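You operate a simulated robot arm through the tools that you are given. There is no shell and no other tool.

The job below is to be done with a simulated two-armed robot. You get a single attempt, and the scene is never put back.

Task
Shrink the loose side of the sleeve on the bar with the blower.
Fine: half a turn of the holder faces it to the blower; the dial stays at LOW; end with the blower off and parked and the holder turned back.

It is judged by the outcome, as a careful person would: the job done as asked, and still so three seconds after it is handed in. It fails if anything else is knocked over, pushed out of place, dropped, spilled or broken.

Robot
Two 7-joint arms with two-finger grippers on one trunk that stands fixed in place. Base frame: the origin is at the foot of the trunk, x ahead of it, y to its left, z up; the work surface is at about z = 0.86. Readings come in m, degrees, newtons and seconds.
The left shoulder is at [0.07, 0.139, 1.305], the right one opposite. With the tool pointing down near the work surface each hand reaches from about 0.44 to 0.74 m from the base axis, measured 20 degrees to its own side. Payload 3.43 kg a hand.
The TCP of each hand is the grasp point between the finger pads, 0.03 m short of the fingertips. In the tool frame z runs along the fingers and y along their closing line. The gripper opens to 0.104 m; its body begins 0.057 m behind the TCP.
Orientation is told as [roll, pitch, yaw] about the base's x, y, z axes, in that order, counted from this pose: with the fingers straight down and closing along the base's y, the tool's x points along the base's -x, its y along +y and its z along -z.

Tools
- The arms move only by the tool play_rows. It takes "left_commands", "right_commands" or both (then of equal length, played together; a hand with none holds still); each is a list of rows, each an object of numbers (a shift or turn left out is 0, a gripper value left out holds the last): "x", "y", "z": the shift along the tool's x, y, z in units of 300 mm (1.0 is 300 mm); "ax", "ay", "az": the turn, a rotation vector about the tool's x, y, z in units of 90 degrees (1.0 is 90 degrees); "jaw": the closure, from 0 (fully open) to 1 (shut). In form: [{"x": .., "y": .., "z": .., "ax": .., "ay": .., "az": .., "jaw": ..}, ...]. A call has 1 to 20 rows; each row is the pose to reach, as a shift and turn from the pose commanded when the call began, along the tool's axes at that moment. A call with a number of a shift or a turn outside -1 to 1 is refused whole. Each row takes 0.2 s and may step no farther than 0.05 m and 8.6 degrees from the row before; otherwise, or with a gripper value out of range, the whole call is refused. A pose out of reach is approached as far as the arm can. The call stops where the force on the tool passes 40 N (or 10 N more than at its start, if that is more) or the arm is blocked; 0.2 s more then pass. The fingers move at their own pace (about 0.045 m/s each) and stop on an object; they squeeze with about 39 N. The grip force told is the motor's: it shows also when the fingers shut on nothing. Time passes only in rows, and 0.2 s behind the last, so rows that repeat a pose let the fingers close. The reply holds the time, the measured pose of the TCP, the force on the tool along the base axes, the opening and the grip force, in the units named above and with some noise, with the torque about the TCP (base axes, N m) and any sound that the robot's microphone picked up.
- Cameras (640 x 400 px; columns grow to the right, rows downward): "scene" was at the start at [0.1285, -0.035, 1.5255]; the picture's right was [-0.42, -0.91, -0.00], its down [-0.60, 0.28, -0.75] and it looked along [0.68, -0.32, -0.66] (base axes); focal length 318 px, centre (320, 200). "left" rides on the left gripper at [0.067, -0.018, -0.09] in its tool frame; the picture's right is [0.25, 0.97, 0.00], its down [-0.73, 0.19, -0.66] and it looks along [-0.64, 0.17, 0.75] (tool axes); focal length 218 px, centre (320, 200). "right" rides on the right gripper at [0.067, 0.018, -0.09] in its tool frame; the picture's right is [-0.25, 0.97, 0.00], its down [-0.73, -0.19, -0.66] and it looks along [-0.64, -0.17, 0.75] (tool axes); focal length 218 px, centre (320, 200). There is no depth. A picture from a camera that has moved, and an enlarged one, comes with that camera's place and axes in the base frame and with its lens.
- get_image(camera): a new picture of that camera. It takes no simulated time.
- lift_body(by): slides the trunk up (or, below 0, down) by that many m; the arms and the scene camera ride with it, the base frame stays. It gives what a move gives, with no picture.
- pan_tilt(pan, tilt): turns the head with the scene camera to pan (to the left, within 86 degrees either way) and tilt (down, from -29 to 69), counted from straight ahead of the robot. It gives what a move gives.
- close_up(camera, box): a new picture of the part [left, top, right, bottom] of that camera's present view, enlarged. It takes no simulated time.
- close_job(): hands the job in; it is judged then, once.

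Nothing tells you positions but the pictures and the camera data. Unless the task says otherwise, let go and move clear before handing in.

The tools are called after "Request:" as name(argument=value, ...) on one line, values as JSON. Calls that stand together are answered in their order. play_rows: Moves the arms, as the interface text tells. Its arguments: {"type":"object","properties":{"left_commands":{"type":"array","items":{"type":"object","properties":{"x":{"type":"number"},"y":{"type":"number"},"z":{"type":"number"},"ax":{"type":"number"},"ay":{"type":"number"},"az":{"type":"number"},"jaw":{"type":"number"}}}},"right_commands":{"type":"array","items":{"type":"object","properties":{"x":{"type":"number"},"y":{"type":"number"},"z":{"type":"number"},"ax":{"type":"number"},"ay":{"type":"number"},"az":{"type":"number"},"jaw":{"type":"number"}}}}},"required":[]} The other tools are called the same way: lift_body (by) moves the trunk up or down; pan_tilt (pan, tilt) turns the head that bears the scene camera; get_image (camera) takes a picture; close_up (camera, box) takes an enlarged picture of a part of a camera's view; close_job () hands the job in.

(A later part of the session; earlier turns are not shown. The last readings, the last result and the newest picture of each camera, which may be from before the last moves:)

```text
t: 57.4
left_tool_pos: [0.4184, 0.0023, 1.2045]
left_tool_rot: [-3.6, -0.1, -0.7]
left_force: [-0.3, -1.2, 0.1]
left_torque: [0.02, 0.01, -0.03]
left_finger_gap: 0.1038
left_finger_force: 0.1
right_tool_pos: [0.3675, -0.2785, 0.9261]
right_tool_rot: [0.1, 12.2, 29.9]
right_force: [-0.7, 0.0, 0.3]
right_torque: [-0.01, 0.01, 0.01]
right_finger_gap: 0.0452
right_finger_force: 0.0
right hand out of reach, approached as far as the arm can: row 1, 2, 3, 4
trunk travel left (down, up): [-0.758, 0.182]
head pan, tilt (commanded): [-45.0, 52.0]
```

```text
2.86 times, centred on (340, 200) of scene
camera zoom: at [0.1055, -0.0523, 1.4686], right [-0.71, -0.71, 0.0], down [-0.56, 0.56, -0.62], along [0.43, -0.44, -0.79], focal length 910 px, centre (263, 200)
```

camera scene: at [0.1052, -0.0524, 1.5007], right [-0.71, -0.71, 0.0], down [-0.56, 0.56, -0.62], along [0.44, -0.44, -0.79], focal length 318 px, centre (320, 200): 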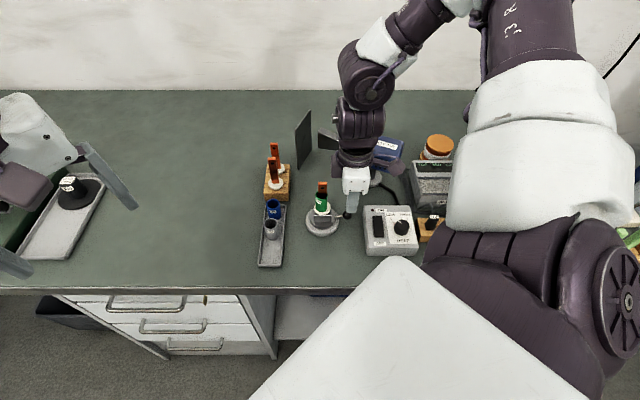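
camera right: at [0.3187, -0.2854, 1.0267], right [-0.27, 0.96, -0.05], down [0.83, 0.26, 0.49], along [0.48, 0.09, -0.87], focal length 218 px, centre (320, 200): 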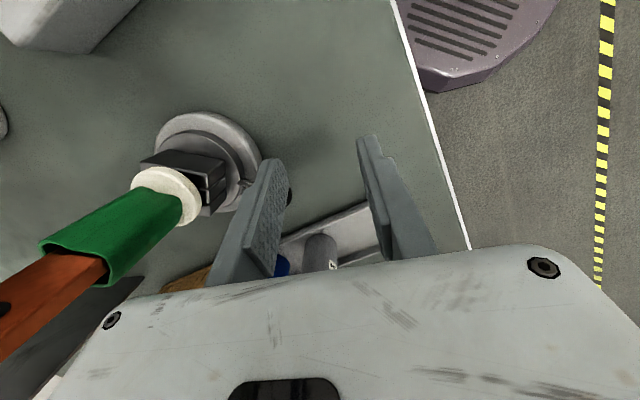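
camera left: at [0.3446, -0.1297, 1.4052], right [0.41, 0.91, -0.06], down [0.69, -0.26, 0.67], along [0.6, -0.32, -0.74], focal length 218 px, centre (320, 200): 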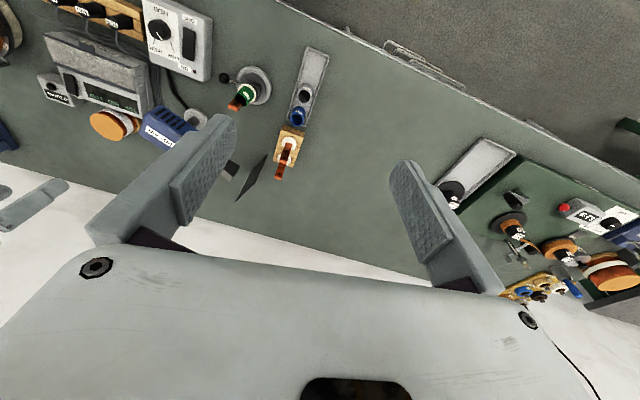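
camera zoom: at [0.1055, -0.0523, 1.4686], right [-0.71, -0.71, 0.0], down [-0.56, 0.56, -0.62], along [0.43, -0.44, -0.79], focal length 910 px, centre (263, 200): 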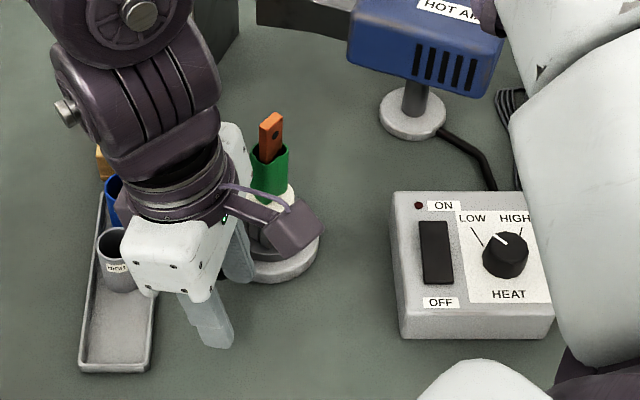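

The arm is short of reach low and near at this trunk height. I'll lift the hand slightly while lowering the trunk by the same amount, to give the arm better geometry.

Request:
play_rows(right_commands=[{"x": 0.0175, "z": -0.082}, {"x": 0.035, "z": -0.163}])

Request:
lift_body(by=-0.05)

Request:
get_image(camera="right")

Request:
get_image(camera="scene")

```text
t: 58.0
left_tool_pos: [0.4168, 0.0024, 1.2049]
left_tool_rot: [-3.7, -0.3, -0.7]
left_force: [0.4, 0.8, -0.7]
left_torque: [0.01, 0.01, 0.02]
left_finger_gap: 0.1042
left_finger_force: 0.1
right_tool_pos: [0.3662, -0.2753, 0.9773]
right_tool_rot: [0.0, 12.2, 30.0]
right_force: [0.2, 0.4, 0.6]
right_torque: [0.02, 0.01, 0.01]
right_finger_gap: 0.045
right_finger_force: 0.1
trunk travel left (down, up): [-0.758, 0.182]
head pan, tilt (commanded): [-45.0, 52.0]
```

```text
t: 58.9
left_tool_pos: [0.4175, 0.0024, 1.1534]
left_tool_rot: [-3.7, -0.2, -0.7]
left_force: [0.4, -0.2, 0.1]
left_torque: [0.01, -0.02, 0.02]
left_finger_gap: 0.1041
left_finger_force: 0.0
right_tool_pos: [0.369, -0.2767, 0.9262]
right_tool_rot: [0.0, 12.2, 30.0]
right_force: [0.0, -0.2, 0.2]
right_torque: [0.02, -0.01, -0.01]
right_finger_gap: 0.0451
right_finger_force: 0.0
trunk travel left (down, up): [-0.708, 0.232]
head pan, tilt (commanded): [-45.0, 52.0]
```

```text
taken
camera right: at [0.3194, -0.2837, 1.0275], right [-0.27, 0.96, -0.05], down [0.83, 0.26, 0.49], along [0.48, 0.09, -0.87], focal length 218 px, centre (320, 200)
```

right: 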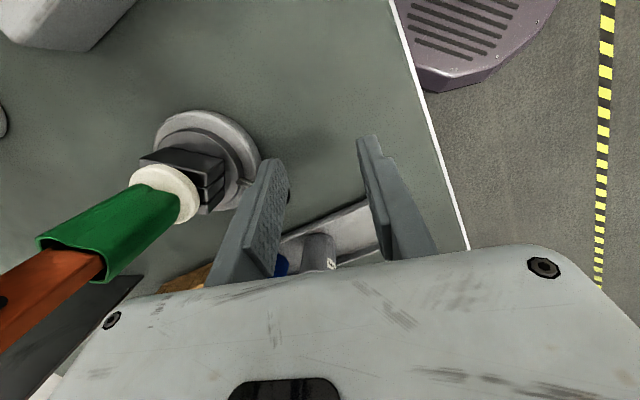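

```text
taken
camera scene: at [0.1051, -0.0523, 1.4186], right [-0.71, -0.71, 0.0], down [-0.56, 0.56, -0.62], along [0.44, -0.44, -0.79], focal length 318 px, centre (320, 200)
```

scene: 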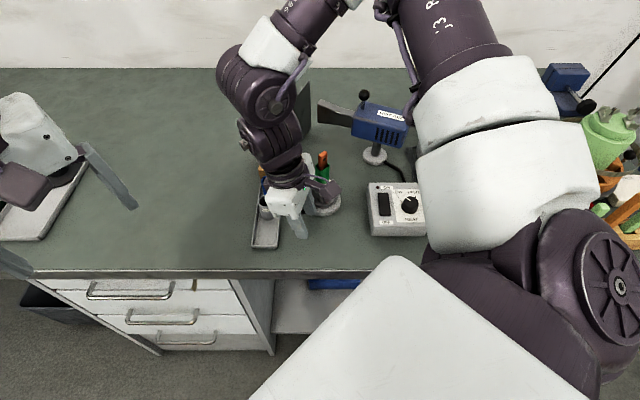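

Request:
play_rows(right_commands=[{"x": -0.0057, "z": 0.026}, {"x": -0.021, "y": 0.0117, "z": 0.0227}, {"x": -0.0413, "y": 0.0057, "z": 0.0183}, {"x": -0.061, "y": -0.0027, "z": 0.014}])

Request:
get_image(camera="right")

Request:
close_up(camera="scene", box=[240, 110, 400, 250])

```text
t: 59.9
left_tool_pos: [0.4179, 0.0026, 1.1536]
left_tool_rot: [-3.6, -0.1, -0.7]
left_force: [1.4, 0.5, -0.3]
left_torque: [-0.02, -0.04, 0.0]
left_finger_gap: 0.1039
left_finger_force: 0.1
right_tool_pos: [0.3841, -0.2681, 0.9192]
right_tool_rot: [0.1, 12.4, 30.0]
right_force: [-1.4, 0.2, 1.1]
right_torque: [0.05, 0.03, -0.03]
right_finger_gap: 0.0445
right_finger_force: 0.1
trunk travel left (down, up): [-0.708, 0.232]
head pan, tilt (commanded): [-45.0, 52.0]
```

```text
taken
camera right: at [0.3354, -0.276, 1.0194], right [-0.27, 0.96, -0.05], down [0.83, 0.26, 0.49], along [0.48, 0.09, -0.87], focal length 218 px, centre (320, 200)
```

right: 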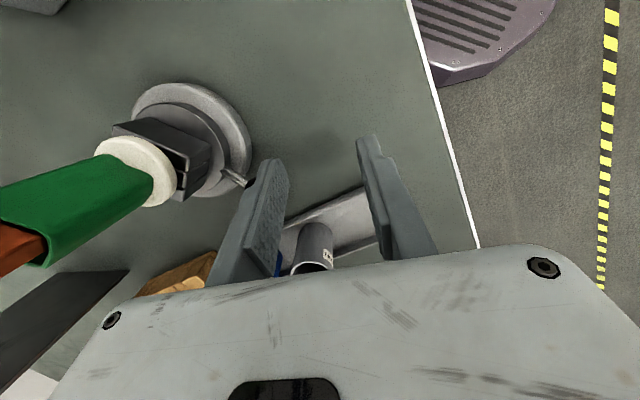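

```text
2.86 times, centred on (320, 180) of scene
camera zoom: at [0.1057, -0.0523, 1.4186], right [-0.71, -0.71, 0.0], down [-0.56, 0.56, -0.62], along [0.43, -0.44, -0.79], focal length 910 px, centre (320, 257)
```

zoom: 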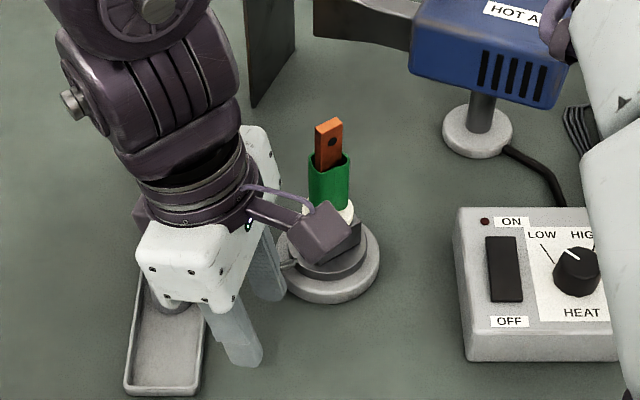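

Request:
play_rows(right_commands=[{"x": -0.0187, "y": -0.0106, "z": -0.004}, {"x": -0.0367, "y": -0.0226, "z": -0.0077}, {"x": -0.053, "y": -0.0366, "z": -0.0113}])

Request:
get_image(camera="right")

Request:
close_up(camera="scene", box=[240, 110, 400, 250])

```text
t: 60.7
left_tool_pos: [0.4182, 0.0024, 1.1546]
left_tool_rot: [-3.6, -0.1, -0.8]
left_force: [-0.6, 0.5, -0.5]
left_torque: [0.01, -0.02, 0.0]
left_finger_gap: 0.1041
left_finger_force: 0.1
right_tool_pos: [0.4027, -0.2714, 0.9185]
right_tool_rot: [0.0, 12.2, 29.9]
right_force: [0.0, 0.6, 0.0]
right_torque: [0.02, 0.03, -0.02]
right_finger_gap: 0.0449
right_finger_force: 0.1
trunk travel left (down, up): [-0.708, 0.232]
head pan, tilt (commanded): [-45.0, 52.0]
```

```text
taken
camera right: at [0.3541, -0.2778, 1.0195], right [-0.27, 0.96, -0.05], down [0.83, 0.26, 0.49], along [0.48, 0.09, -0.87], focal length 218 px, centre (320, 200)
```

right: 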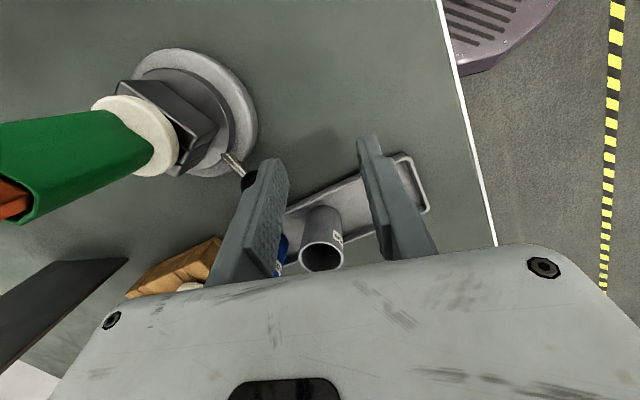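

```text
2.86 times, centred on (320, 180) of scene
camera zoom: at [0.1054, -0.0523, 1.4186], right [-0.71, -0.71, 0.0], down [-0.56, 0.56, -0.62], along [0.44, -0.44, -0.79], focal length 910 px, centre (320, 257)
```

zoom: 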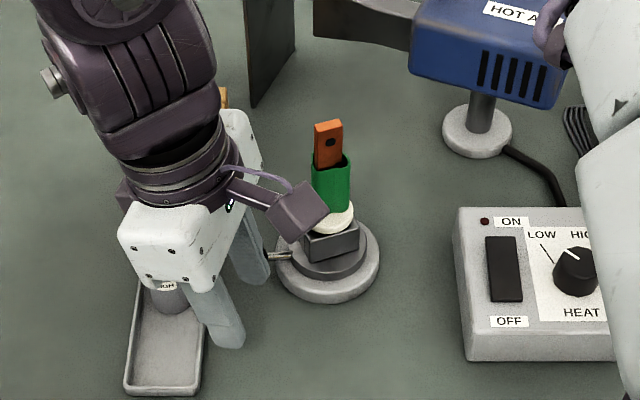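

Request:
play_rows(right_commands=[{"x": -0.007, "y": -0.008, "z": -0.0014}, {"x": -0.014, "y": -0.016, "z": -0.0027}, {"x": -0.02, "y": -0.023, "z": -0.004}, {"x": -0.0253, "y": -0.03, "z": -0.0054}])

Request:
get_image(camera="right")

Request:
close_up(camera="scene", box=[280, 130, 380, 230])

```text
t: 61.7
left_tool_pos: [0.4179, 0.0046, 1.1539]
left_tool_rot: [-3.6, -0.1, -0.7]
left_force: [0.0, 0.5, 0.2]
left_torque: [-0.03, 0.02, 0.02]
left_finger_gap: 0.1038
left_finger_force: 0.0
right_tool_pos: [0.4145, -0.2744, 0.9182]
right_tool_rot: [-0.1, 12.2, 30.0]
right_force: [-0.4, -0.4, -0.6]
right_torque: [0.03, 0.04, -0.03]
right_finger_gap: 0.045
right_finger_force: 0.1
trunk travel left (down, up): [-0.708, 0.232]
head pan, tilt (commanded): [-45.0, 52.0]
```

```text
taken
camera right: at [0.3655, -0.2821, 1.0195], right [-0.27, 0.96, -0.05], down [0.83, 0.26, 0.49], along [0.48, 0.09, -0.87], focal length 218 px, centre (320, 200)
```

right: 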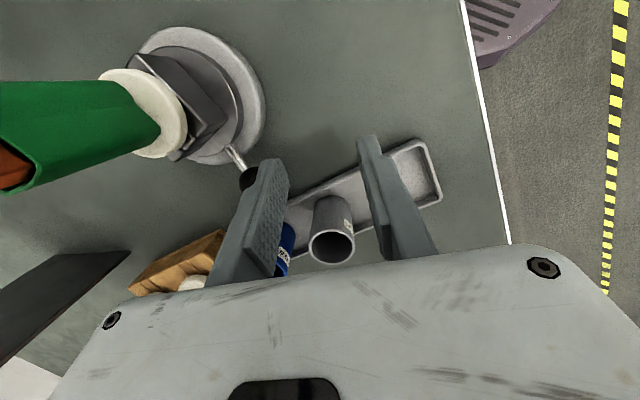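

```text
4.00 times, centred on (330, 180) of scene
camera zoom: at [0.1055, -0.0523, 1.4186], right [-0.71, -0.71, 0.0], down [-0.56, 0.56, -0.62], along [0.43, -0.44, -0.79], focal length 1274 px, centre (280, 280)
```

zoom: 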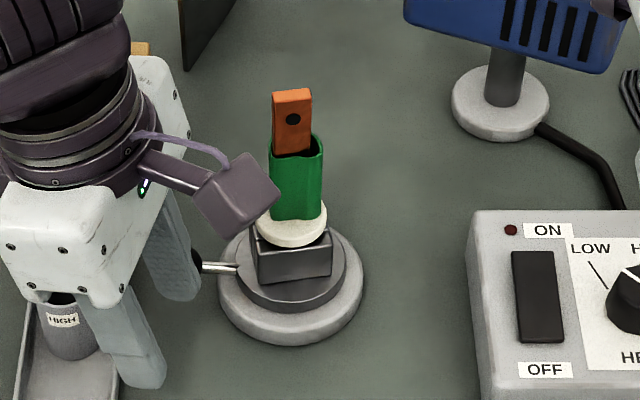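

Request:
play_rows(right_commands=[{"x": -0.005, "y": -0.0077, "z": -0.001}, {"x": -0.0097, "y": -0.0155, "z": -0.002}])

Request:
close_up(camera="scene", box=[280, 130, 380, 230])

Request:
get_image(camera="right")

```text
t: 62.3
left_tool_pos: [0.419, 0.0034, 1.155]
left_tool_rot: [-3.6, 0.0, -0.7]
left_force: [-0.3, -0.2, -0.3]
left_torque: [-0.01, 0.03, -0.01]
left_finger_gap: 0.1042
left_finger_force: 0.0
right_tool_pos: [0.4194, -0.2776, 0.9178]
right_tool_rot: [0.0, 12.2, 30.0]
right_force: [-0.3, 0.3, 0.9]
right_torque: [-0.01, 0.01, -0.04]
right_finger_gap: 0.045
right_finger_force: 0.0
trunk travel left (down, up): [-0.708, 0.232]
head pan, tilt (commanded): [-45.0, 52.0]
```

```text
4.00 times, centred on (330, 180) of scene
camera zoom: at [0.1056, -0.0524, 1.4186], right [-0.71, -0.71, 0.0], down [-0.56, 0.56, -0.62], along [0.43, -0.44, -0.79], focal length 1274 px, centre (280, 280)
```

zoom: 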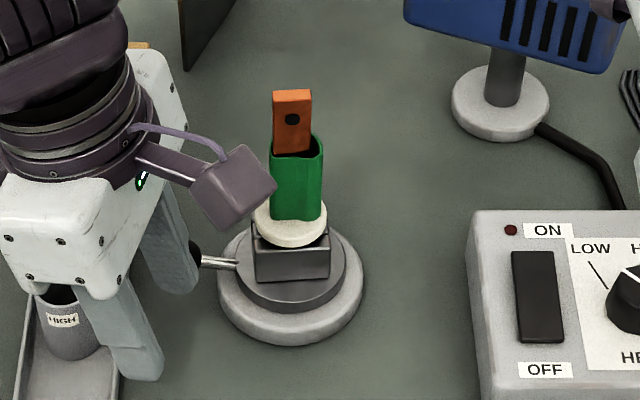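

```text
taken
camera right: at [0.3702, -0.2847, 1.0189], right [-0.27, 0.96, -0.05], down [0.83, 0.26, 0.49], along [0.48, 0.09, -0.87], focal length 218 px, centre (320, 200)
```

right: 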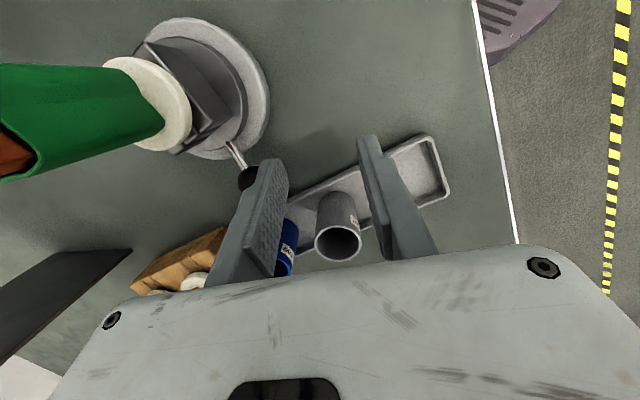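

Request:
play_rows(right_commands=[{"x": -0.0033, "y": -0.0064, "z": -0.0007}, {"x": -0.0066, "y": -0.0128, "z": -0.0015}])

Request:
close_up(camera="scene", box=[280, 130, 380, 230])

```text
t: 62.9
left_tool_pos: [0.4173, 0.0035, 1.1545]
left_tool_rot: [-3.6, -0.1, -0.7]
left_force: [0.1, 0.9, -0.3]
left_torque: [0.0, -0.01, -0.01]
left_finger_gap: 0.104
left_finger_force: 0.0
right_tool_pos: [0.4225, -0.2784, 0.9174]
right_tool_rot: [-0.1, 12.1, 30.0]
right_force: [-0.6, -0.1, -1.2]
right_torque: [0.0, -0.01, 0.02]
right_finger_gap: 0.0449
right_finger_force: 0.1
trunk travel left (down, up): [-0.708, 0.232]
head pan, tilt (commanded): [-45.0, 52.0]
```

```text
4.00 times, centred on (330, 180) of scene
camera zoom: at [0.1055, -0.0524, 1.4186], right [-0.71, -0.71, 0.0], down [-0.56, 0.56, -0.62], along [0.43, -0.44, -0.79], focal length 1274 px, centre (280, 280)
```

zoom: 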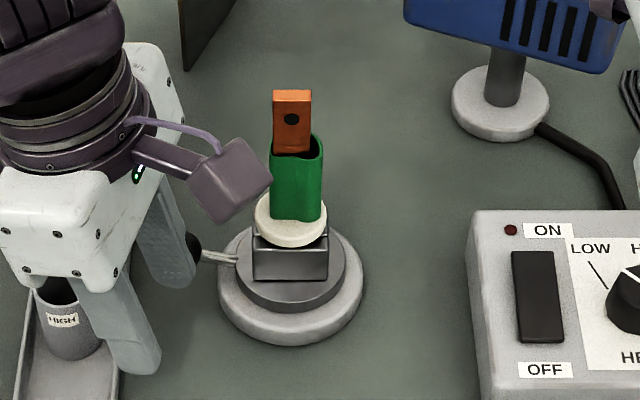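

The holder has now turned half a turn: the lever points the opposite way, at about 45 degrees. I'll back the finger off and rise clear.

Request:
play_rows(right_commands=[{"x": 0.01, "y": 0.015, "z": 0.0}, {"x": 0.031, "y": 0.015, "z": -0.098}, {"x": 0.052, "y": 0.015, "z": -0.196}, {"x": 0.073, "y": 0.015, "z": -0.294}, {"x": 0.094, "y": 0.015, "z": -0.392}, {"x": 0.115, "y": 0.015, "z": -0.489}])

Request:
get_image(camera="right")

Request:
close_up(camera="scene", box=[240, 70, 440, 230])

```text
t: 64.3
left_tool_pos: [0.4159, 0.0032, 1.1545]
left_tool_rot: [-3.6, -0.1, -0.6]
left_force: [-0.7, 0.4, 0.2]
left_torque: [0.02, 0.03, 0.0]
left_finger_gap: 0.104
left_finger_force: 0.1
right_tool_pos: [0.4176, -0.2774, 1.0694]
right_tool_rot: [0.0, 12.2, 29.9]
right_force: [-0.4, -0.4, 0.1]
right_torque: [0.03, -0.02, 0.02]
right_finger_gap: 0.0449
right_finger_force: 0.1
trunk travel left (down, up): [-0.708, 0.232]
head pan, tilt (commanded): [-45.0, 52.0]
```

```text
taken
camera right: at [0.3685, -0.2841, 1.1702], right [-0.27, 0.96, -0.05], down [0.83, 0.26, 0.49], along [0.48, 0.09, -0.87], focal length 218 px, centre (320, 200)
```

right: 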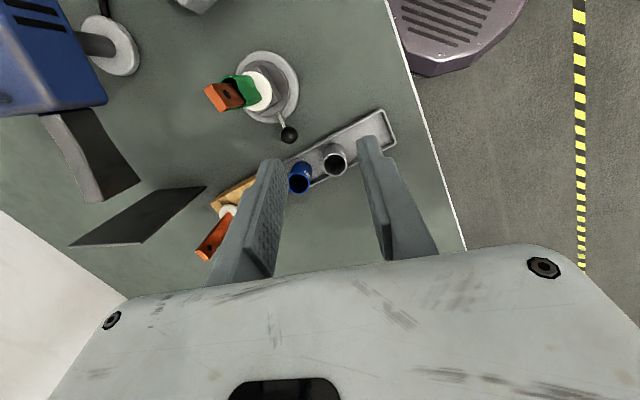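

```text
2.50 times, centred on (340, 150) of scene
camera zoom: at [0.1044, -0.052, 1.4187], right [-0.71, -0.71, 0.0], down [-0.56, 0.56, -0.62], along [0.44, -0.44, -0.79], focal length 796 px, centre (270, 325)
```

zoom: 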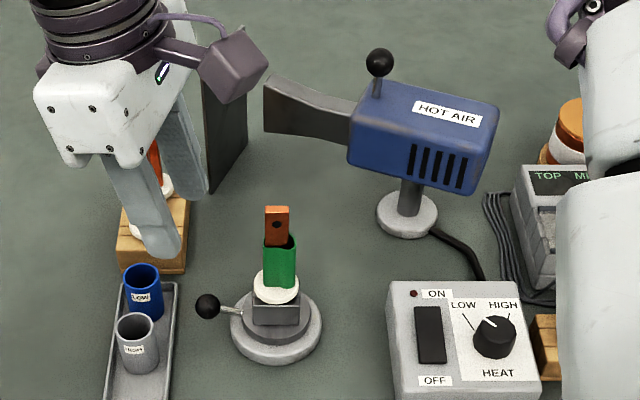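

The lever is at about 42 degrees, so the loose side now faces the blower side. Next I go over to the blower's handle ball at about (0.456, -0.536, 1.02).

Request:
play_rows(right_commands=[{"x": 0.028, "z": -0.13, "ay": -0.0678}, {"x": 0.056, "z": -0.261, "ay": -0.1356}])

Request:
play_rows(right_commands=[{"x": 0.0533, "y": -0.135, "z": 0.0, "az": 0.0278, "jaw": 0.4}, {"x": 0.1067, "y": -0.27, "z": 0.0, "az": 0.0556, "jaw": 0.4}, {"x": 0.16, "y": -0.405, "z": 0.0, "az": 0.0833, "jaw": 0.4}, {"x": 0.2133, "y": -0.54, "z": 0.0, "az": 0.1111, "jaw": 0.4}, {"x": 0.2667, "y": -0.675, "z": 0.0, "az": 0.1389, "jaw": 0.4}, {"x": 0.32, "y": -0.81, "z": 0.05, "az": 0.1667, "jaw": 0.4}])

Request:
get_image(camera="right")

Request:
get_image(camera="scene")

```text
t: 64.9
left_tool_pos: [0.4145, 0.0044, 1.155]
left_tool_rot: [-3.6, -0.2, -0.7]
left_force: [-1.3, 0.1, -0.2]
left_torque: [0.02, -0.05, 0.02]
left_finger_gap: 0.1039
left_finger_force: 0.0
right_tool_pos: [0.4155, -0.2769, 1.1501]
right_tool_rot: [0.0, -0.2, 30.0]
right_force: [0.1, -0.2, -0.1]
right_torque: [0.03, -0.08, 0.01]
right_finger_gap: 0.045
right_finger_force: 0.0
trunk travel left (down, up): [-0.708, 0.232]
head pan, tilt (commanded): [-45.0, 52.0]
```

```text
t: 66.3
left_tool_pos: [0.419, 0.0009, 1.1547]
left_tool_rot: [-3.5, -0.1, -0.8]
left_force: [0.7, -0.5, -0.2]
left_torque: [0.0, 0.01, -0.02]
left_finger_gap: 0.1041
left_finger_force: 0.1
right_tool_pos: [0.4587, -0.5364, 1.1309]
right_tool_rot: [0.0, 0.1, 15.0]
right_force: [0.0, -0.5, -0.9]
right_torque: [0.07, 0.02, 0.04]
right_finger_gap: 0.0627
right_finger_force: 0.1
trunk travel left (down, up): [-0.708, 0.232]
head pan, tilt (commanded): [-45.0, 52.0]
```

```text
taken
camera right: at [0.3892, -0.5356, 1.2207], right [-0.01, 1.0, 0.0], down [0.76, 0.0, 0.66], along [0.66, 0.01, -0.76], focal length 218 px, centre (320, 200)
```

right: 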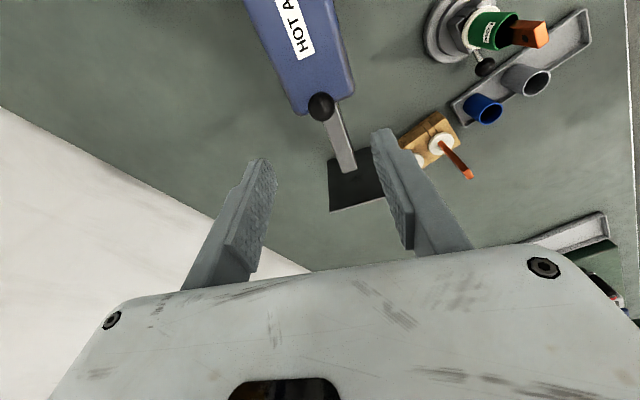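

```text
taken
camera scene: at [0.1071, -0.0546, 1.4184], right [-0.71, -0.71, 0.0], down [-0.56, 0.56, -0.61], along [0.43, -0.43, -0.79], focal length 318 px, centre (320, 200)
```

scene: 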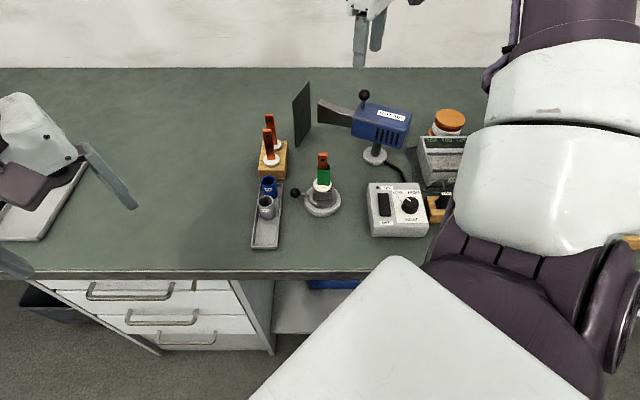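

Request:
play_rows(right_commands=[{"x": 0.013, "z": 0.1}, {"x": 0.013, "z": 0.2}, {"x": 0.013, "z": 0.3}])

Request:
get_image(camera="right")

Request:
close_up(camera="scene", box=[280, 40, 440, 180])

```text
t: 67.1
left_tool_pos: [0.4184, 0.002, 1.154]
left_tool_rot: [-3.5, 0.0, -0.7]
left_force: [0.7, 0.7, -0.4]
left_torque: [-0.03, 0.0, 0.01]
left_finger_gap: 0.1041
left_finger_force: 0.1
right_tool_pos: [0.4524, -0.5335, 1.0425]
right_tool_rot: [0.1, 0.0, 15.0]
right_force: [-0.2, -0.4, 0.5]
right_torque: [-0.01, -0.05, 0.0]
right_finger_gap: 0.0625
right_finger_force: 0.1
trunk travel left (down, up): [-0.708, 0.232]
head pan, tilt (commanded): [-45.0, 52.0]
```

```text
taken
camera right: at [0.3829, -0.5336, 1.1309], right [-0.01, 1.0, 0.0], down [0.75, 0.0, 0.66], along [0.66, 0.0, -0.75], focal length 218 px, centre (320, 200)
```

right: 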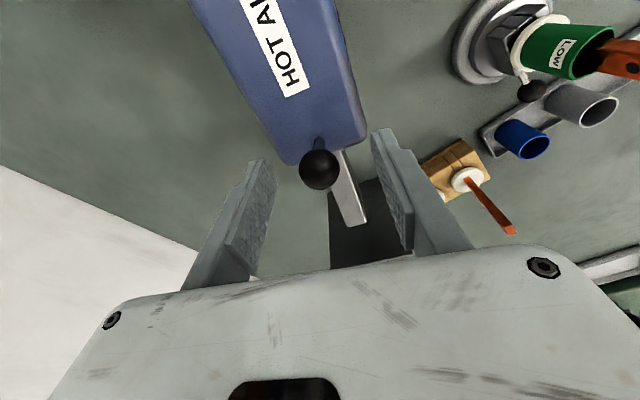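

```text
2.86 times, centred on (360, 110) of scene
camera zoom: at [0.1056, -0.0527, 1.4186], right [-0.71, -0.71, 0.0], down [-0.56, 0.56, -0.62], along [0.43, -0.44, -0.79], focal length 910 px, centre (206, 457)
```

zoom: 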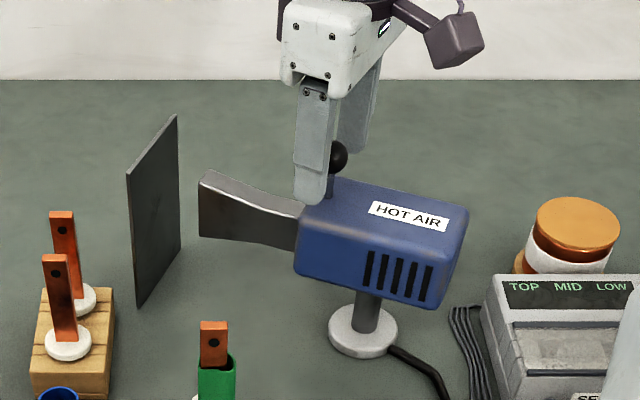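

Request:
play_rows(right_commands=[{"z": 0.027}, {"z": 0.027, "jaw": 0.72}, {"z": 0.027, "jaw": 0.72}, {"z": 0.027, "jaw": 0.72}])

Request:
get_image(camera="right")

```text
t: 68.1
left_tool_pos: [0.4175, 0.0028, 1.1535]
left_tool_rot: [-3.6, 0.0, -0.7]
left_force: [0.8, 0.6, -0.7]
left_torque: [0.02, -0.01, 0.03]
left_finger_gap: 0.1042
left_finger_force: 0.0
right_tool_pos: [0.4535, -0.5343, 1.0347]
right_tool_rot: [0.0, -0.1, 15.0]
right_force: [-0.8, 1.0, 0.4]
right_torque: [-0.01, 0.01, 0.01]
right_finger_gap: 0.0292
right_finger_force: 0.1
trunk travel left (down, up): [-0.708, 0.232]
head pan, tilt (commanded): [-45.0, 52.0]
```

```text
taken
camera right: at [0.3832, -0.5343, 1.1231], right [-0.01, 1.0, 0.0], down [0.75, 0.0, 0.66], along [0.66, 0.0, -0.75], focal length 218 px, centre (320, 200)
```

right: 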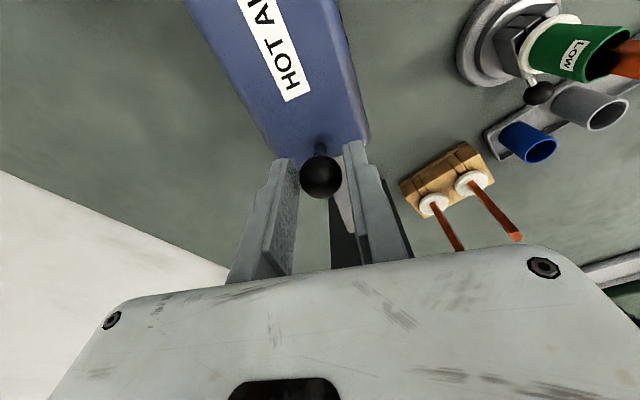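

The cage is set around the handle ball. I'll swing the blower counter-clockwise a little and see how it responds.

Request:
play_rows(right_commands=[{"x": 0.0014, "y": 0.0165, "az": -0.0667}, {"x": 0.0045, "y": 0.0328, "az": -0.1333}, {"x": 0.0093, "y": 0.0486, "az": -0.2}, {"x": 0.0157, "y": 0.0639, "az": -0.2667}])

Request:
get_image(camera="right")

Request:
close_up(camera="scene", box=[280, 40, 440, 220])

```text
t: 69.1
left_tool_pos: [0.4176, 0.0016, 1.1541]
left_tool_rot: [-3.5, -0.1, -0.7]
left_force: [-0.5, 0.8, -0.3]
left_torque: [-0.01, -0.01, 0.01]
left_finger_gap: 0.104
left_finger_force: 0.0
right_tool_pos: [0.4427, -0.518, 1.0357]
right_tool_rot: [0.0, 0.0, 39.1]
right_force: [1.4, -2.6, 0.1]
right_torque: [0.03, 0.01, -0.01]
right_finger_gap: 0.0302
right_finger_force: 1.1
trunk travel left (down, up): [-0.708, 0.232]
head pan, tilt (commanded): [-45.0, 52.0]
```

```text
taken
camera right: at [0.3795, -0.5465, 1.1237], right [-0.41, 0.91, 0.0], down [0.69, 0.31, 0.66], along [0.6, 0.27, -0.75], focal length 218 px, centre (320, 200)
```

right: 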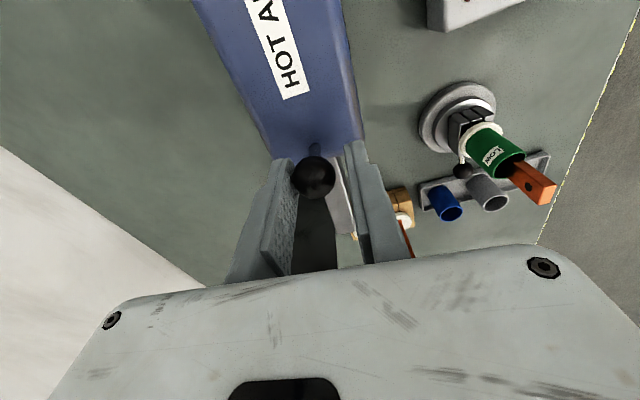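

```text
2.22 times, centred on (360, 130) of scene
camera zoom: at [0.1055, -0.0528, 1.4186], right [-0.71, -0.71, 0.0], down [-0.56, 0.56, -0.62], along [0.44, -0.43, -0.79], focal length 708 px, centre (231, 356)
```

zoom: 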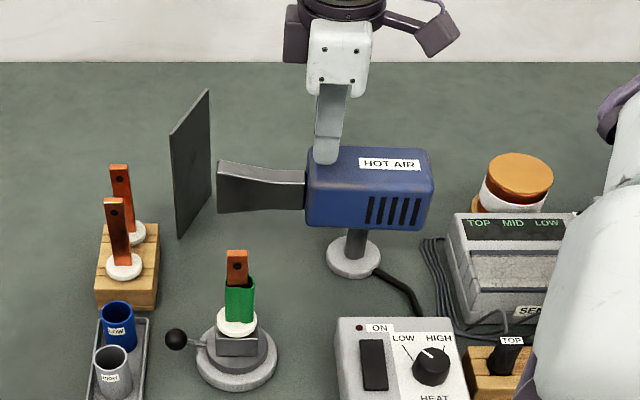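

The blower swings easily; its nozzle is now at about 43 degrees. I'll bring it round toward the sleeve.

Request:
play_rows(right_commands=[{"x": 0.0014, "y": 0.0165, "az": -0.0667}, {"x": 0.0045, "y": 0.0328, "az": -0.1333}, {"x": 0.0093, "y": 0.0486, "az": -0.2}, {"x": 0.0157, "y": 0.0639, "az": -0.2667}, {"x": 0.0237, "y": 0.0784, "az": -0.3333}, {"x": 0.0331, "y": 0.0921, "az": -0.4}, {"x": 0.044, "y": 0.1046, "az": -0.4667}])

Request:
get_image(camera="right")

Request:
close_up(camera="scene", box=[280, 40, 440, 220])

```text
t: 70.7
left_tool_pos: [0.4181, 0.003, 1.1546]
left_tool_rot: [-3.6, -0.1, -0.6]
left_force: [-0.4, 0.5, 0.0]
left_torque: [-0.01, 0.0, -0.03]
left_finger_gap: 0.1039
left_finger_force: 0.0
right_tool_pos: [0.4136, -0.5016, 1.0359]
right_tool_rot: [0.0, 0.0, 81.1]
right_force: [2.2, -0.6, 0.1]
right_torque: [-0.03, -0.06, -0.01]
right_finger_gap: 0.0302
right_finger_force: 1.2
trunk travel left (down, up): [-0.708, 0.232]
head pan, tilt (commanded): [-45.0, 52.0]
```

```text
taken
camera right: at [0.3861, -0.5651, 1.1246], right [-0.92, 0.4, 0.0], down [0.3, 0.69, 0.66], along [0.26, 0.6, -0.75], focal length 218 px, centre (320, 200)
```

right: 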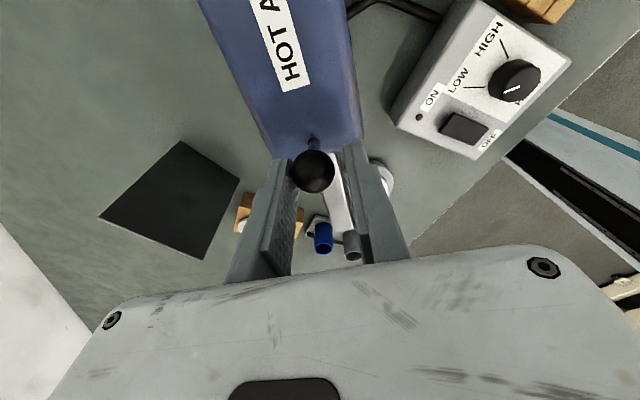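

```text
2.22 times, centred on (360, 130) of scene
camera zoom: at [0.1055, -0.0524, 1.4186], right [-0.71, -0.71, 0.0], down [-0.56, 0.56, -0.62], along [0.44, -0.44, -0.79], focal length 708 px, centre (231, 356)
```

zoom: 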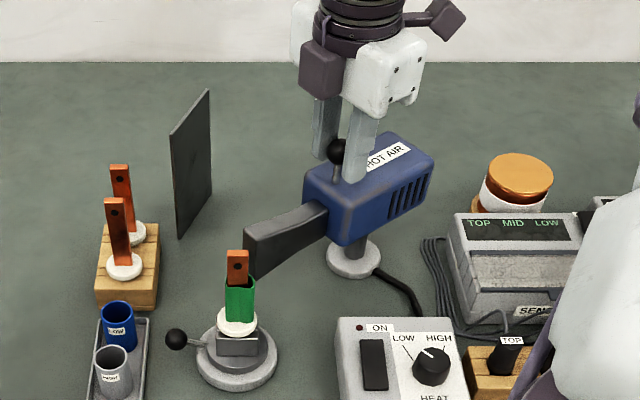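

The nozzle is now at about 78 degrees and needs about 92 to point through the sleeve. I'll nudge it the remaining amount.

Request:
play_rows(right_commands=[{"x": 0.001, "y": 0.0138, "az": -0.0556}, {"x": 0.0033, "y": 0.0274, "az": -0.1111}, {"x": 0.0059, "y": 0.0381, "az": -0.1556}])

Request:
close_up(camera="scene", box=[280, 40, 440, 220])

Request:
get_image(camera="right")

```text
t: 71.5
left_tool_pos: [0.4191, 0.0029, 1.1542]
left_tool_rot: [-3.4, -0.1, -0.6]
left_force: [0.4, -0.5, -0.2]
left_torque: [0.01, 0.0, 0.02]
left_finger_gap: 0.1039
left_finger_force: 0.1
right_tool_pos: [0.4035, -0.5014, 1.0373]
right_tool_rot: [0.1, 0.0, 95.1]
right_force: [3.3, -1.7, 0.5]
right_torque: [0.01, -0.02, -0.01]
right_finger_gap: 0.0311
right_finger_force: 1.3
trunk travel left (down, up): [-0.708, 0.232]
head pan, tilt (commanded): [-45.0, 52.0]
```

```text
2.22 times, centred on (360, 130) of scene
camera zoom: at [0.1063, -0.0527, 1.4186], right [-0.71, -0.71, 0.0], down [-0.56, 0.56, -0.61], along [0.43, -0.44, -0.79], focal length 708 px, centre (231, 356)
```

zoom: 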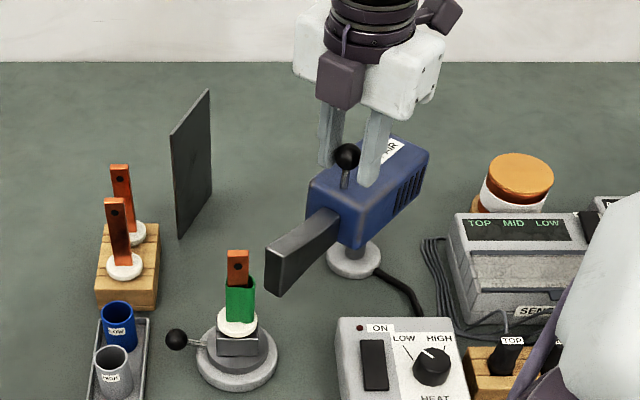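

```text
taken
camera right: at [0.3915, -0.5696, 1.1247], right [-0.99, 0.17, 0.0], down [0.13, 0.74, 0.66], along [0.11, 0.65, -0.75], focal length 218 px, centre (320, 200)
```

right: 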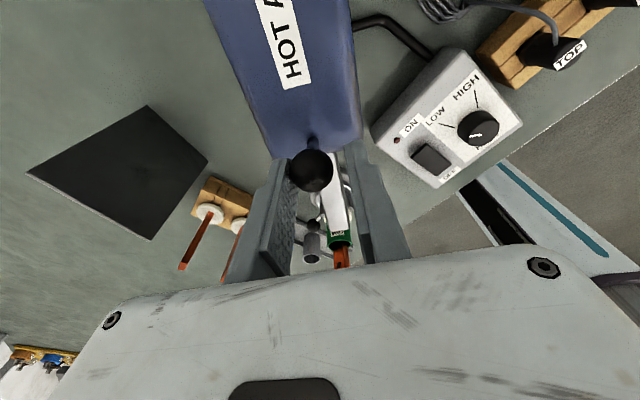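

Request:
close_up(camera="right", box=[280, 140, 400, 280])

Request:
close_up(camera="scene", box=[310, 120, 390, 200])

```text
2.86 times, centred on (340, 210) of right
camera zoom: at [0.3915, -0.5696, 1.1247], right [-0.99, 0.17, 0.0], down [0.13, 0.74, 0.66], along [0.11, 0.65, -0.75], focal length 624 px, centre (263, 171)
```

zoom: 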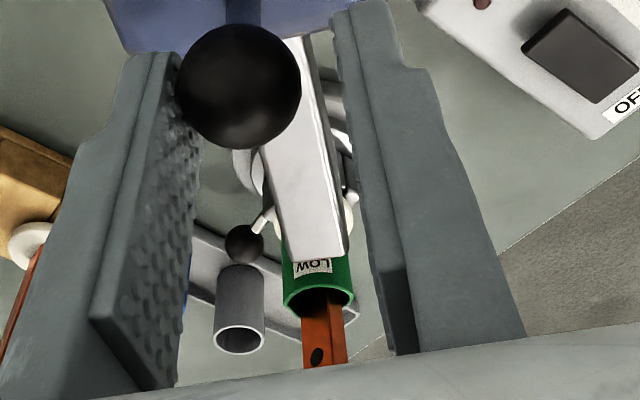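

```text
5.00 times, centred on (350, 160) of scene
camera zoom: at [0.1063, -0.0527, 1.4186], right [-0.71, -0.71, 0.0], down [-0.56, 0.56, -0.61], along [0.43, -0.44, -0.79], focal length 1592 px, centre (170, 400)
```

zoom: 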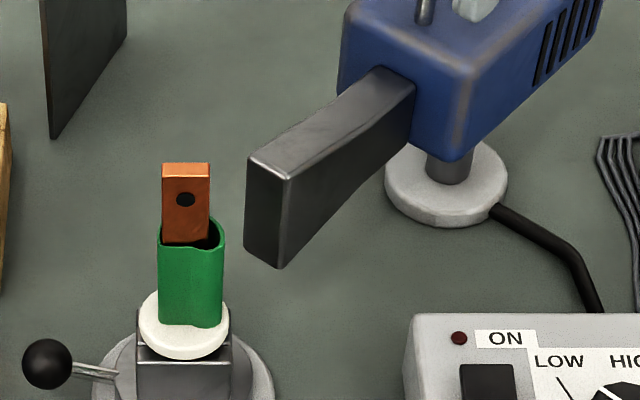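

The nozzle points squarely at the sleeve with a gap of a few centimetres. I'll let go of the handle and rise straight up.

Request:
play_rows(right_commands=[{"jaw": 0.5}, {"jaw": 0.5}, {"z": -0.1}, {"z": -0.25}, {"z": -0.4}])

Request:
get_image(camera="scene")

Request:
close_up(camera="scene", box=[280, 60, 440, 220])

Request:
close_up(camera="right", box=[260, 60, 480, 230])

```text
t: 72.7
left_tool_pos: [0.4186, 0.0054, 1.1545]
left_tool_rot: [-3.6, -0.1, -0.7]
left_force: [-0.4, -0.1, -0.9]
left_torque: [-0.01, 0.01, -0.01]
left_finger_gap: 0.1038
left_finger_force: 0.0
right_tool_pos: [0.4012, -0.4986, 1.1576]
right_tool_rot: [0.0, 0.1, 94.9]
right_force: [-0.2, 0.7, 0.6]
right_torque: [-0.06, 0.01, 0.02]
right_finger_gap: 0.0517
right_finger_force: 0.0
trunk travel left (down, up): [-0.708, 0.232]
head pan, tilt (commanded): [-45.0, 52.0]
```

```text
taken
camera scene: at [0.1049, -0.0508, 1.4186], right [-0.71, -0.71, 0.0], down [-0.56, 0.56, -0.62], along [0.44, -0.44, -0.79], focal length 318 px, centre (320, 200)
```

scene: 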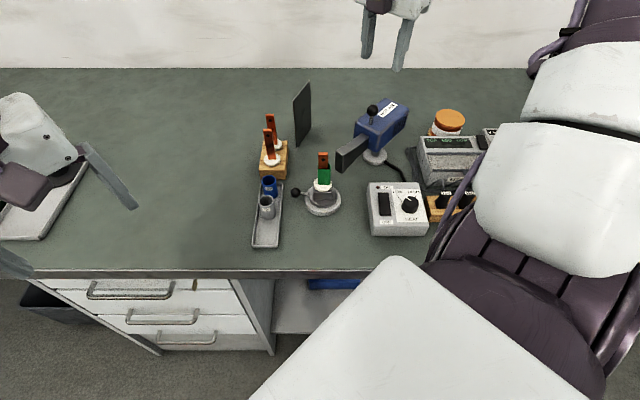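

```text
2.50 times, centred on (360, 140) of scene
camera zoom: at [0.1049, -0.0508, 1.4186], right [-0.71, -0.71, 0.0], down [-0.56, 0.56, -0.62], along [0.44, -0.44, -0.79], focal length 796 px, centre (220, 350)
```

zoom: 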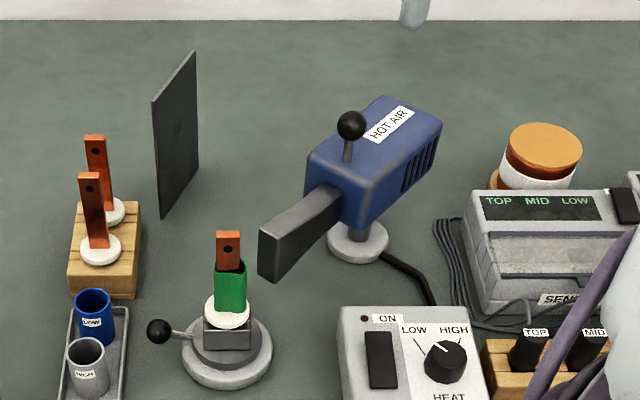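

```text
2.35 times, centred on (370, 145) of right
camera zoom: at [0.3892, -0.5673, 1.2461], right [-0.99, 0.17, 0.0], down [0.13, 0.74, 0.66], along [0.11, 0.65, -0.75], focal length 514 px, centre (202, 329)
```

zoom: 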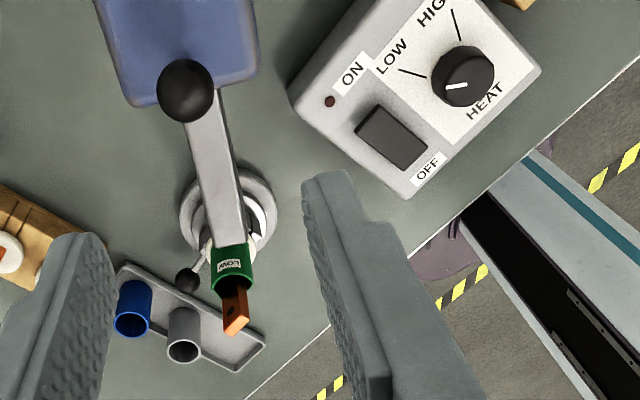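

The blower holds its place. Next is the rocker, which I put at centre (0.288, -0.419) with its ON end toward the blower. I'll close the fingers and go above the ON half.

Request:
play_rows(right_commands=[{"x": -0.0362, "y": 0.0452, "z": 0.0, "az": 0.0841, "jaw": 1}, {"x": -0.0725, "y": 0.0904, "z": 0.02, "az": 0.1683, "jaw": 1}, {"x": -0.1087, "y": 0.1356, "z": 0.05, "az": 0.2524, "jaw": 1}, {"x": -0.145, "y": 0.1807, "z": 0.1, "az": 0.3366, "jaw": 1}, {"x": -0.1812, "y": 0.2259, "z": 0.15, "az": 0.4207, "jaw": 1}, {"x": -0.2175, "y": 0.2711, "z": 0.2, "az": 0.5049, "jaw": 1}, {"x": -0.2537, "y": 0.3163, "z": 0.25, "az": 0.589, "jaw": 1}])

Request:
get_image(camera="right")

Request:
close_up(camera="scene", box=[280, 80, 440, 260])

```text
t: 74.3
left_tool_pos: [0.4171, 0.0021, 1.1542]
left_tool_rot: [-3.6, -0.2, -0.8]
left_force: [0.1, -0.4, 1.0]
left_torque: [-0.03, 0.0, 0.0]
left_finger_gap: 0.1041
left_finger_force: 0.1
right_tool_pos: [0.3001, -0.4346, 1.0815]
right_tool_rot: [0.0, 0.0, 41.9]
right_force: [0.2, -0.8, 0.1]
right_torque: [-0.05, 0.03, -0.02]
right_finger_gap: 0.0
right_finger_force: 34.9
trunk travel left (down, up): [-0.708, 0.232]
head pan, tilt (commanded): [-45.0, 52.0]
```

```text
taken
camera right: at [0.2378, -0.4654, 1.1699], right [-0.46, 0.89, 0.0], down [0.67, 0.34, 0.66], along [0.58, 0.3, -0.75], focal length 218 px, centre (320, 200)
```

right: 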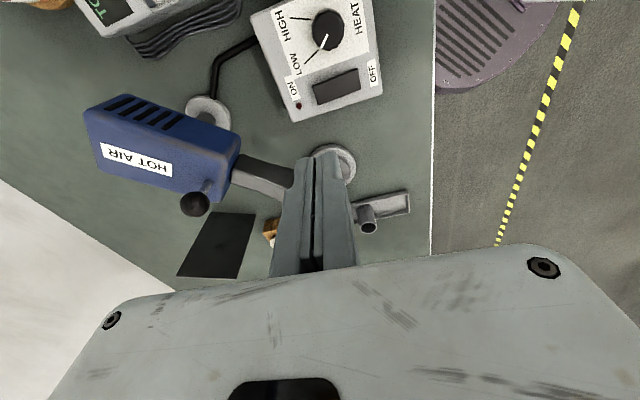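

```text
2.22 times, centred on (360, 170) of scene
camera zoom: at [0.1048, -0.0527, 1.4187], right [-0.71, -0.71, 0.0], down [-0.56, 0.56, -0.62], along [0.44, -0.44, -0.79], focal length 708 px, centre (231, 267)
```

zoom: 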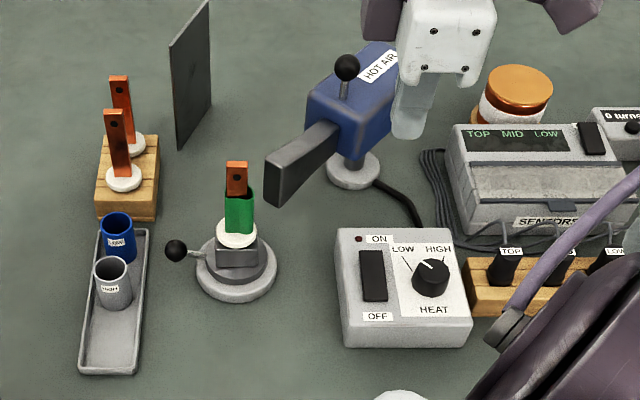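

Request:
play_rows(right_commands=[{"y": 0.01, "z": 0.1}, {"y": 0.01, "z": 0.2}, {"y": 0.01, "z": 0.3}, {"y": 0.01, "z": 0.38}])

Request:
get_image(camera="right")

Request:
close_up(camera="scene", box=[340, 140, 440, 240])

```text
t: 75.3
left_tool_pos: [0.418, 0.0031, 1.1539]
left_tool_rot: [-3.5, -0.1, -0.8]
left_force: [0.3, -0.2, -0.3]
left_torque: [-0.05, 0.03, -0.01]
left_finger_gap: 0.1039
left_finger_force: 0.0
right_tool_pos: [0.2996, -0.4328, 0.9675]
right_tool_rot: [-0.1, -0.1, 42.0]
right_force: [0.1, 0.7, -1.6]
right_torque: [-0.01, 0.03, 0.01]
right_finger_gap: 0.0
right_finger_force: 34.5
trunk travel left (down, up): [-0.708, 0.232]
head pan, tilt (commanded): [-45.0, 52.0]
```

```text
taken
camera right: at [0.238, -0.4639, 1.056], right [-0.46, 0.89, 0.0], down [0.67, 0.35, 0.66], along [0.58, 0.3, -0.75], focal length 218 px, centre (320, 200)
```

right: 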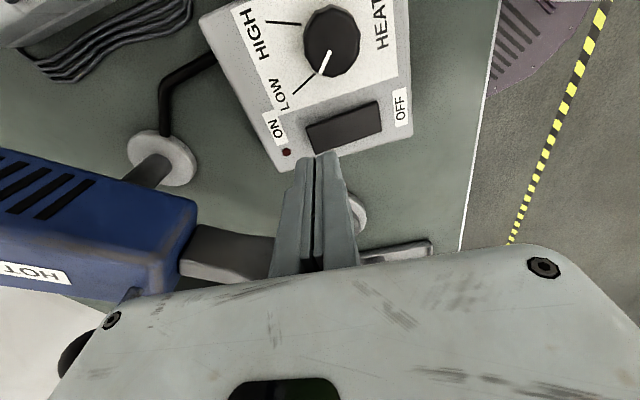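

```text
4.00 times, centred on (390, 190) of scene
camera zoom: at [0.106, -0.0533, 1.4186], right [-0.71, -0.71, 0.0], down [-0.56, 0.56, -0.61], along [0.43, -0.43, -0.79], focal length 1274 px, centre (40, 240)
```

zoom: 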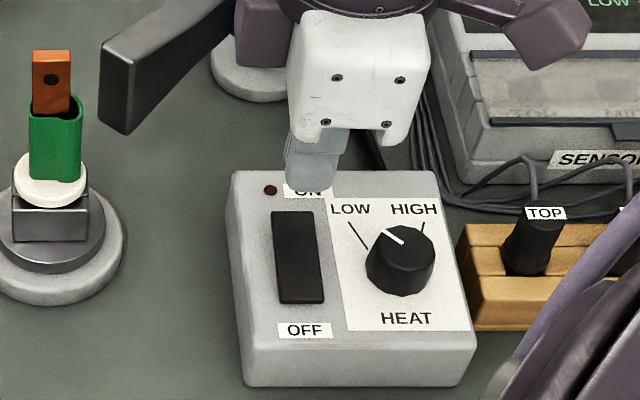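

The tip is over the ON half of the rocker. I'll shift about 4 mm toward the middle and press down in small steps, watching force and sound.

Request:
play_rows(right_commands=[{"x": -0.006, "y": 0.013, "z": 0.0}, {"x": -0.006, "y": 0.013, "z": 0.04}, {"x": -0.006, "y": 0.013, "z": 0.055}, {"x": -0.006, "y": 0.013, "z": 0.068}, {"x": -0.006, "y": 0.013, "z": 0.08}])

Request:
close_up(camera="scene", box=[340, 140, 440, 240])

```text
t: 76.5
left_tool_pos: [0.418, 0.0017, 1.1544]
left_tool_rot: [-3.5, -0.1, -0.7]
left_force: [0.3, 0.4, -0.1]
left_torque: [0.02, 0.01, 0.01]
left_finger_gap: 0.1041
left_finger_force: 0.0
right_tool_pos: [0.2984, -0.4288, 0.944]
right_tool_rot: [0.0, 0.0, 42.1]
right_force: [-0.1, 0.3, -0.1]
right_torque: [-0.01, -0.04, -0.03]
right_finger_gap: 0.0003
right_finger_force: 34.6
trunk travel left (down, up): [-0.708, 0.232]
head pan, tilt (commanded): [-45.0, 52.0]
```

```text
4.00 times, centred on (390, 190) of scene
camera zoom: at [0.1056, -0.0527, 1.4186], right [-0.71, -0.71, 0.0], down [-0.56, 0.56, -0.62], along [0.43, -0.44, -0.79], focal length 1274 px, centre (40, 240)
```

zoom: 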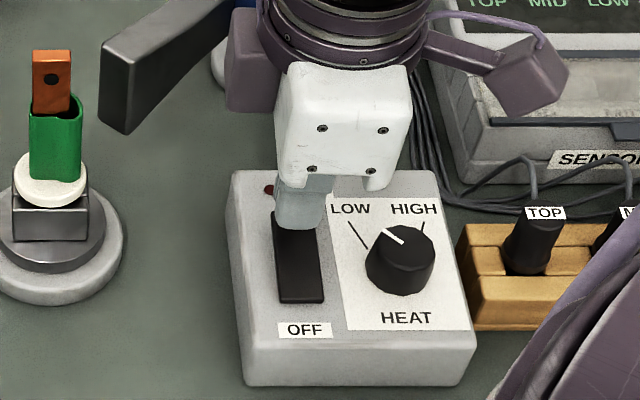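

Request:
play_rows(right_commands=[{"z": 0.01}, {"z": 0.018}, {"z": 0.025}])

Request:
close_up(camera="scene", box=[340, 140, 440, 240])

```text
t: 77.3
left_tool_pos: [0.4181, 0.0029, 1.1549]
left_tool_rot: [-3.8, 0.0, -0.7]
left_force: [0.3, -0.3, -0.2]
left_torque: [-0.02, -0.01, -0.01]
left_finger_gap: 0.1041
left_finger_force: 0.1
right_tool_pos: [0.2976, -0.4281, 0.9367]
right_tool_rot: [0.0, 0.0, 42.0]
right_force: [0.2, 0.2, 0.7]
right_torque: [0.01, 0.0, 0.03]
right_finger_gap: 0.0
right_finger_force: 34.4
trunk travel left (down, up): [-0.708, 0.232]
head pan, tilt (commanded): [-45.0, 52.0]
```

```text
4.00 times, centred on (390, 190) of scene
camera zoom: at [0.1053, -0.0524, 1.4186], right [-0.71, -0.71, 0.0], down [-0.56, 0.56, -0.62], along [0.44, -0.44, -0.79], focal length 1274 px, centre (40, 240)
```

zoom: 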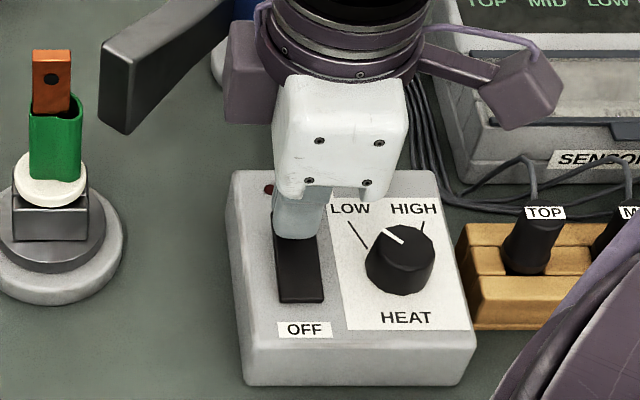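

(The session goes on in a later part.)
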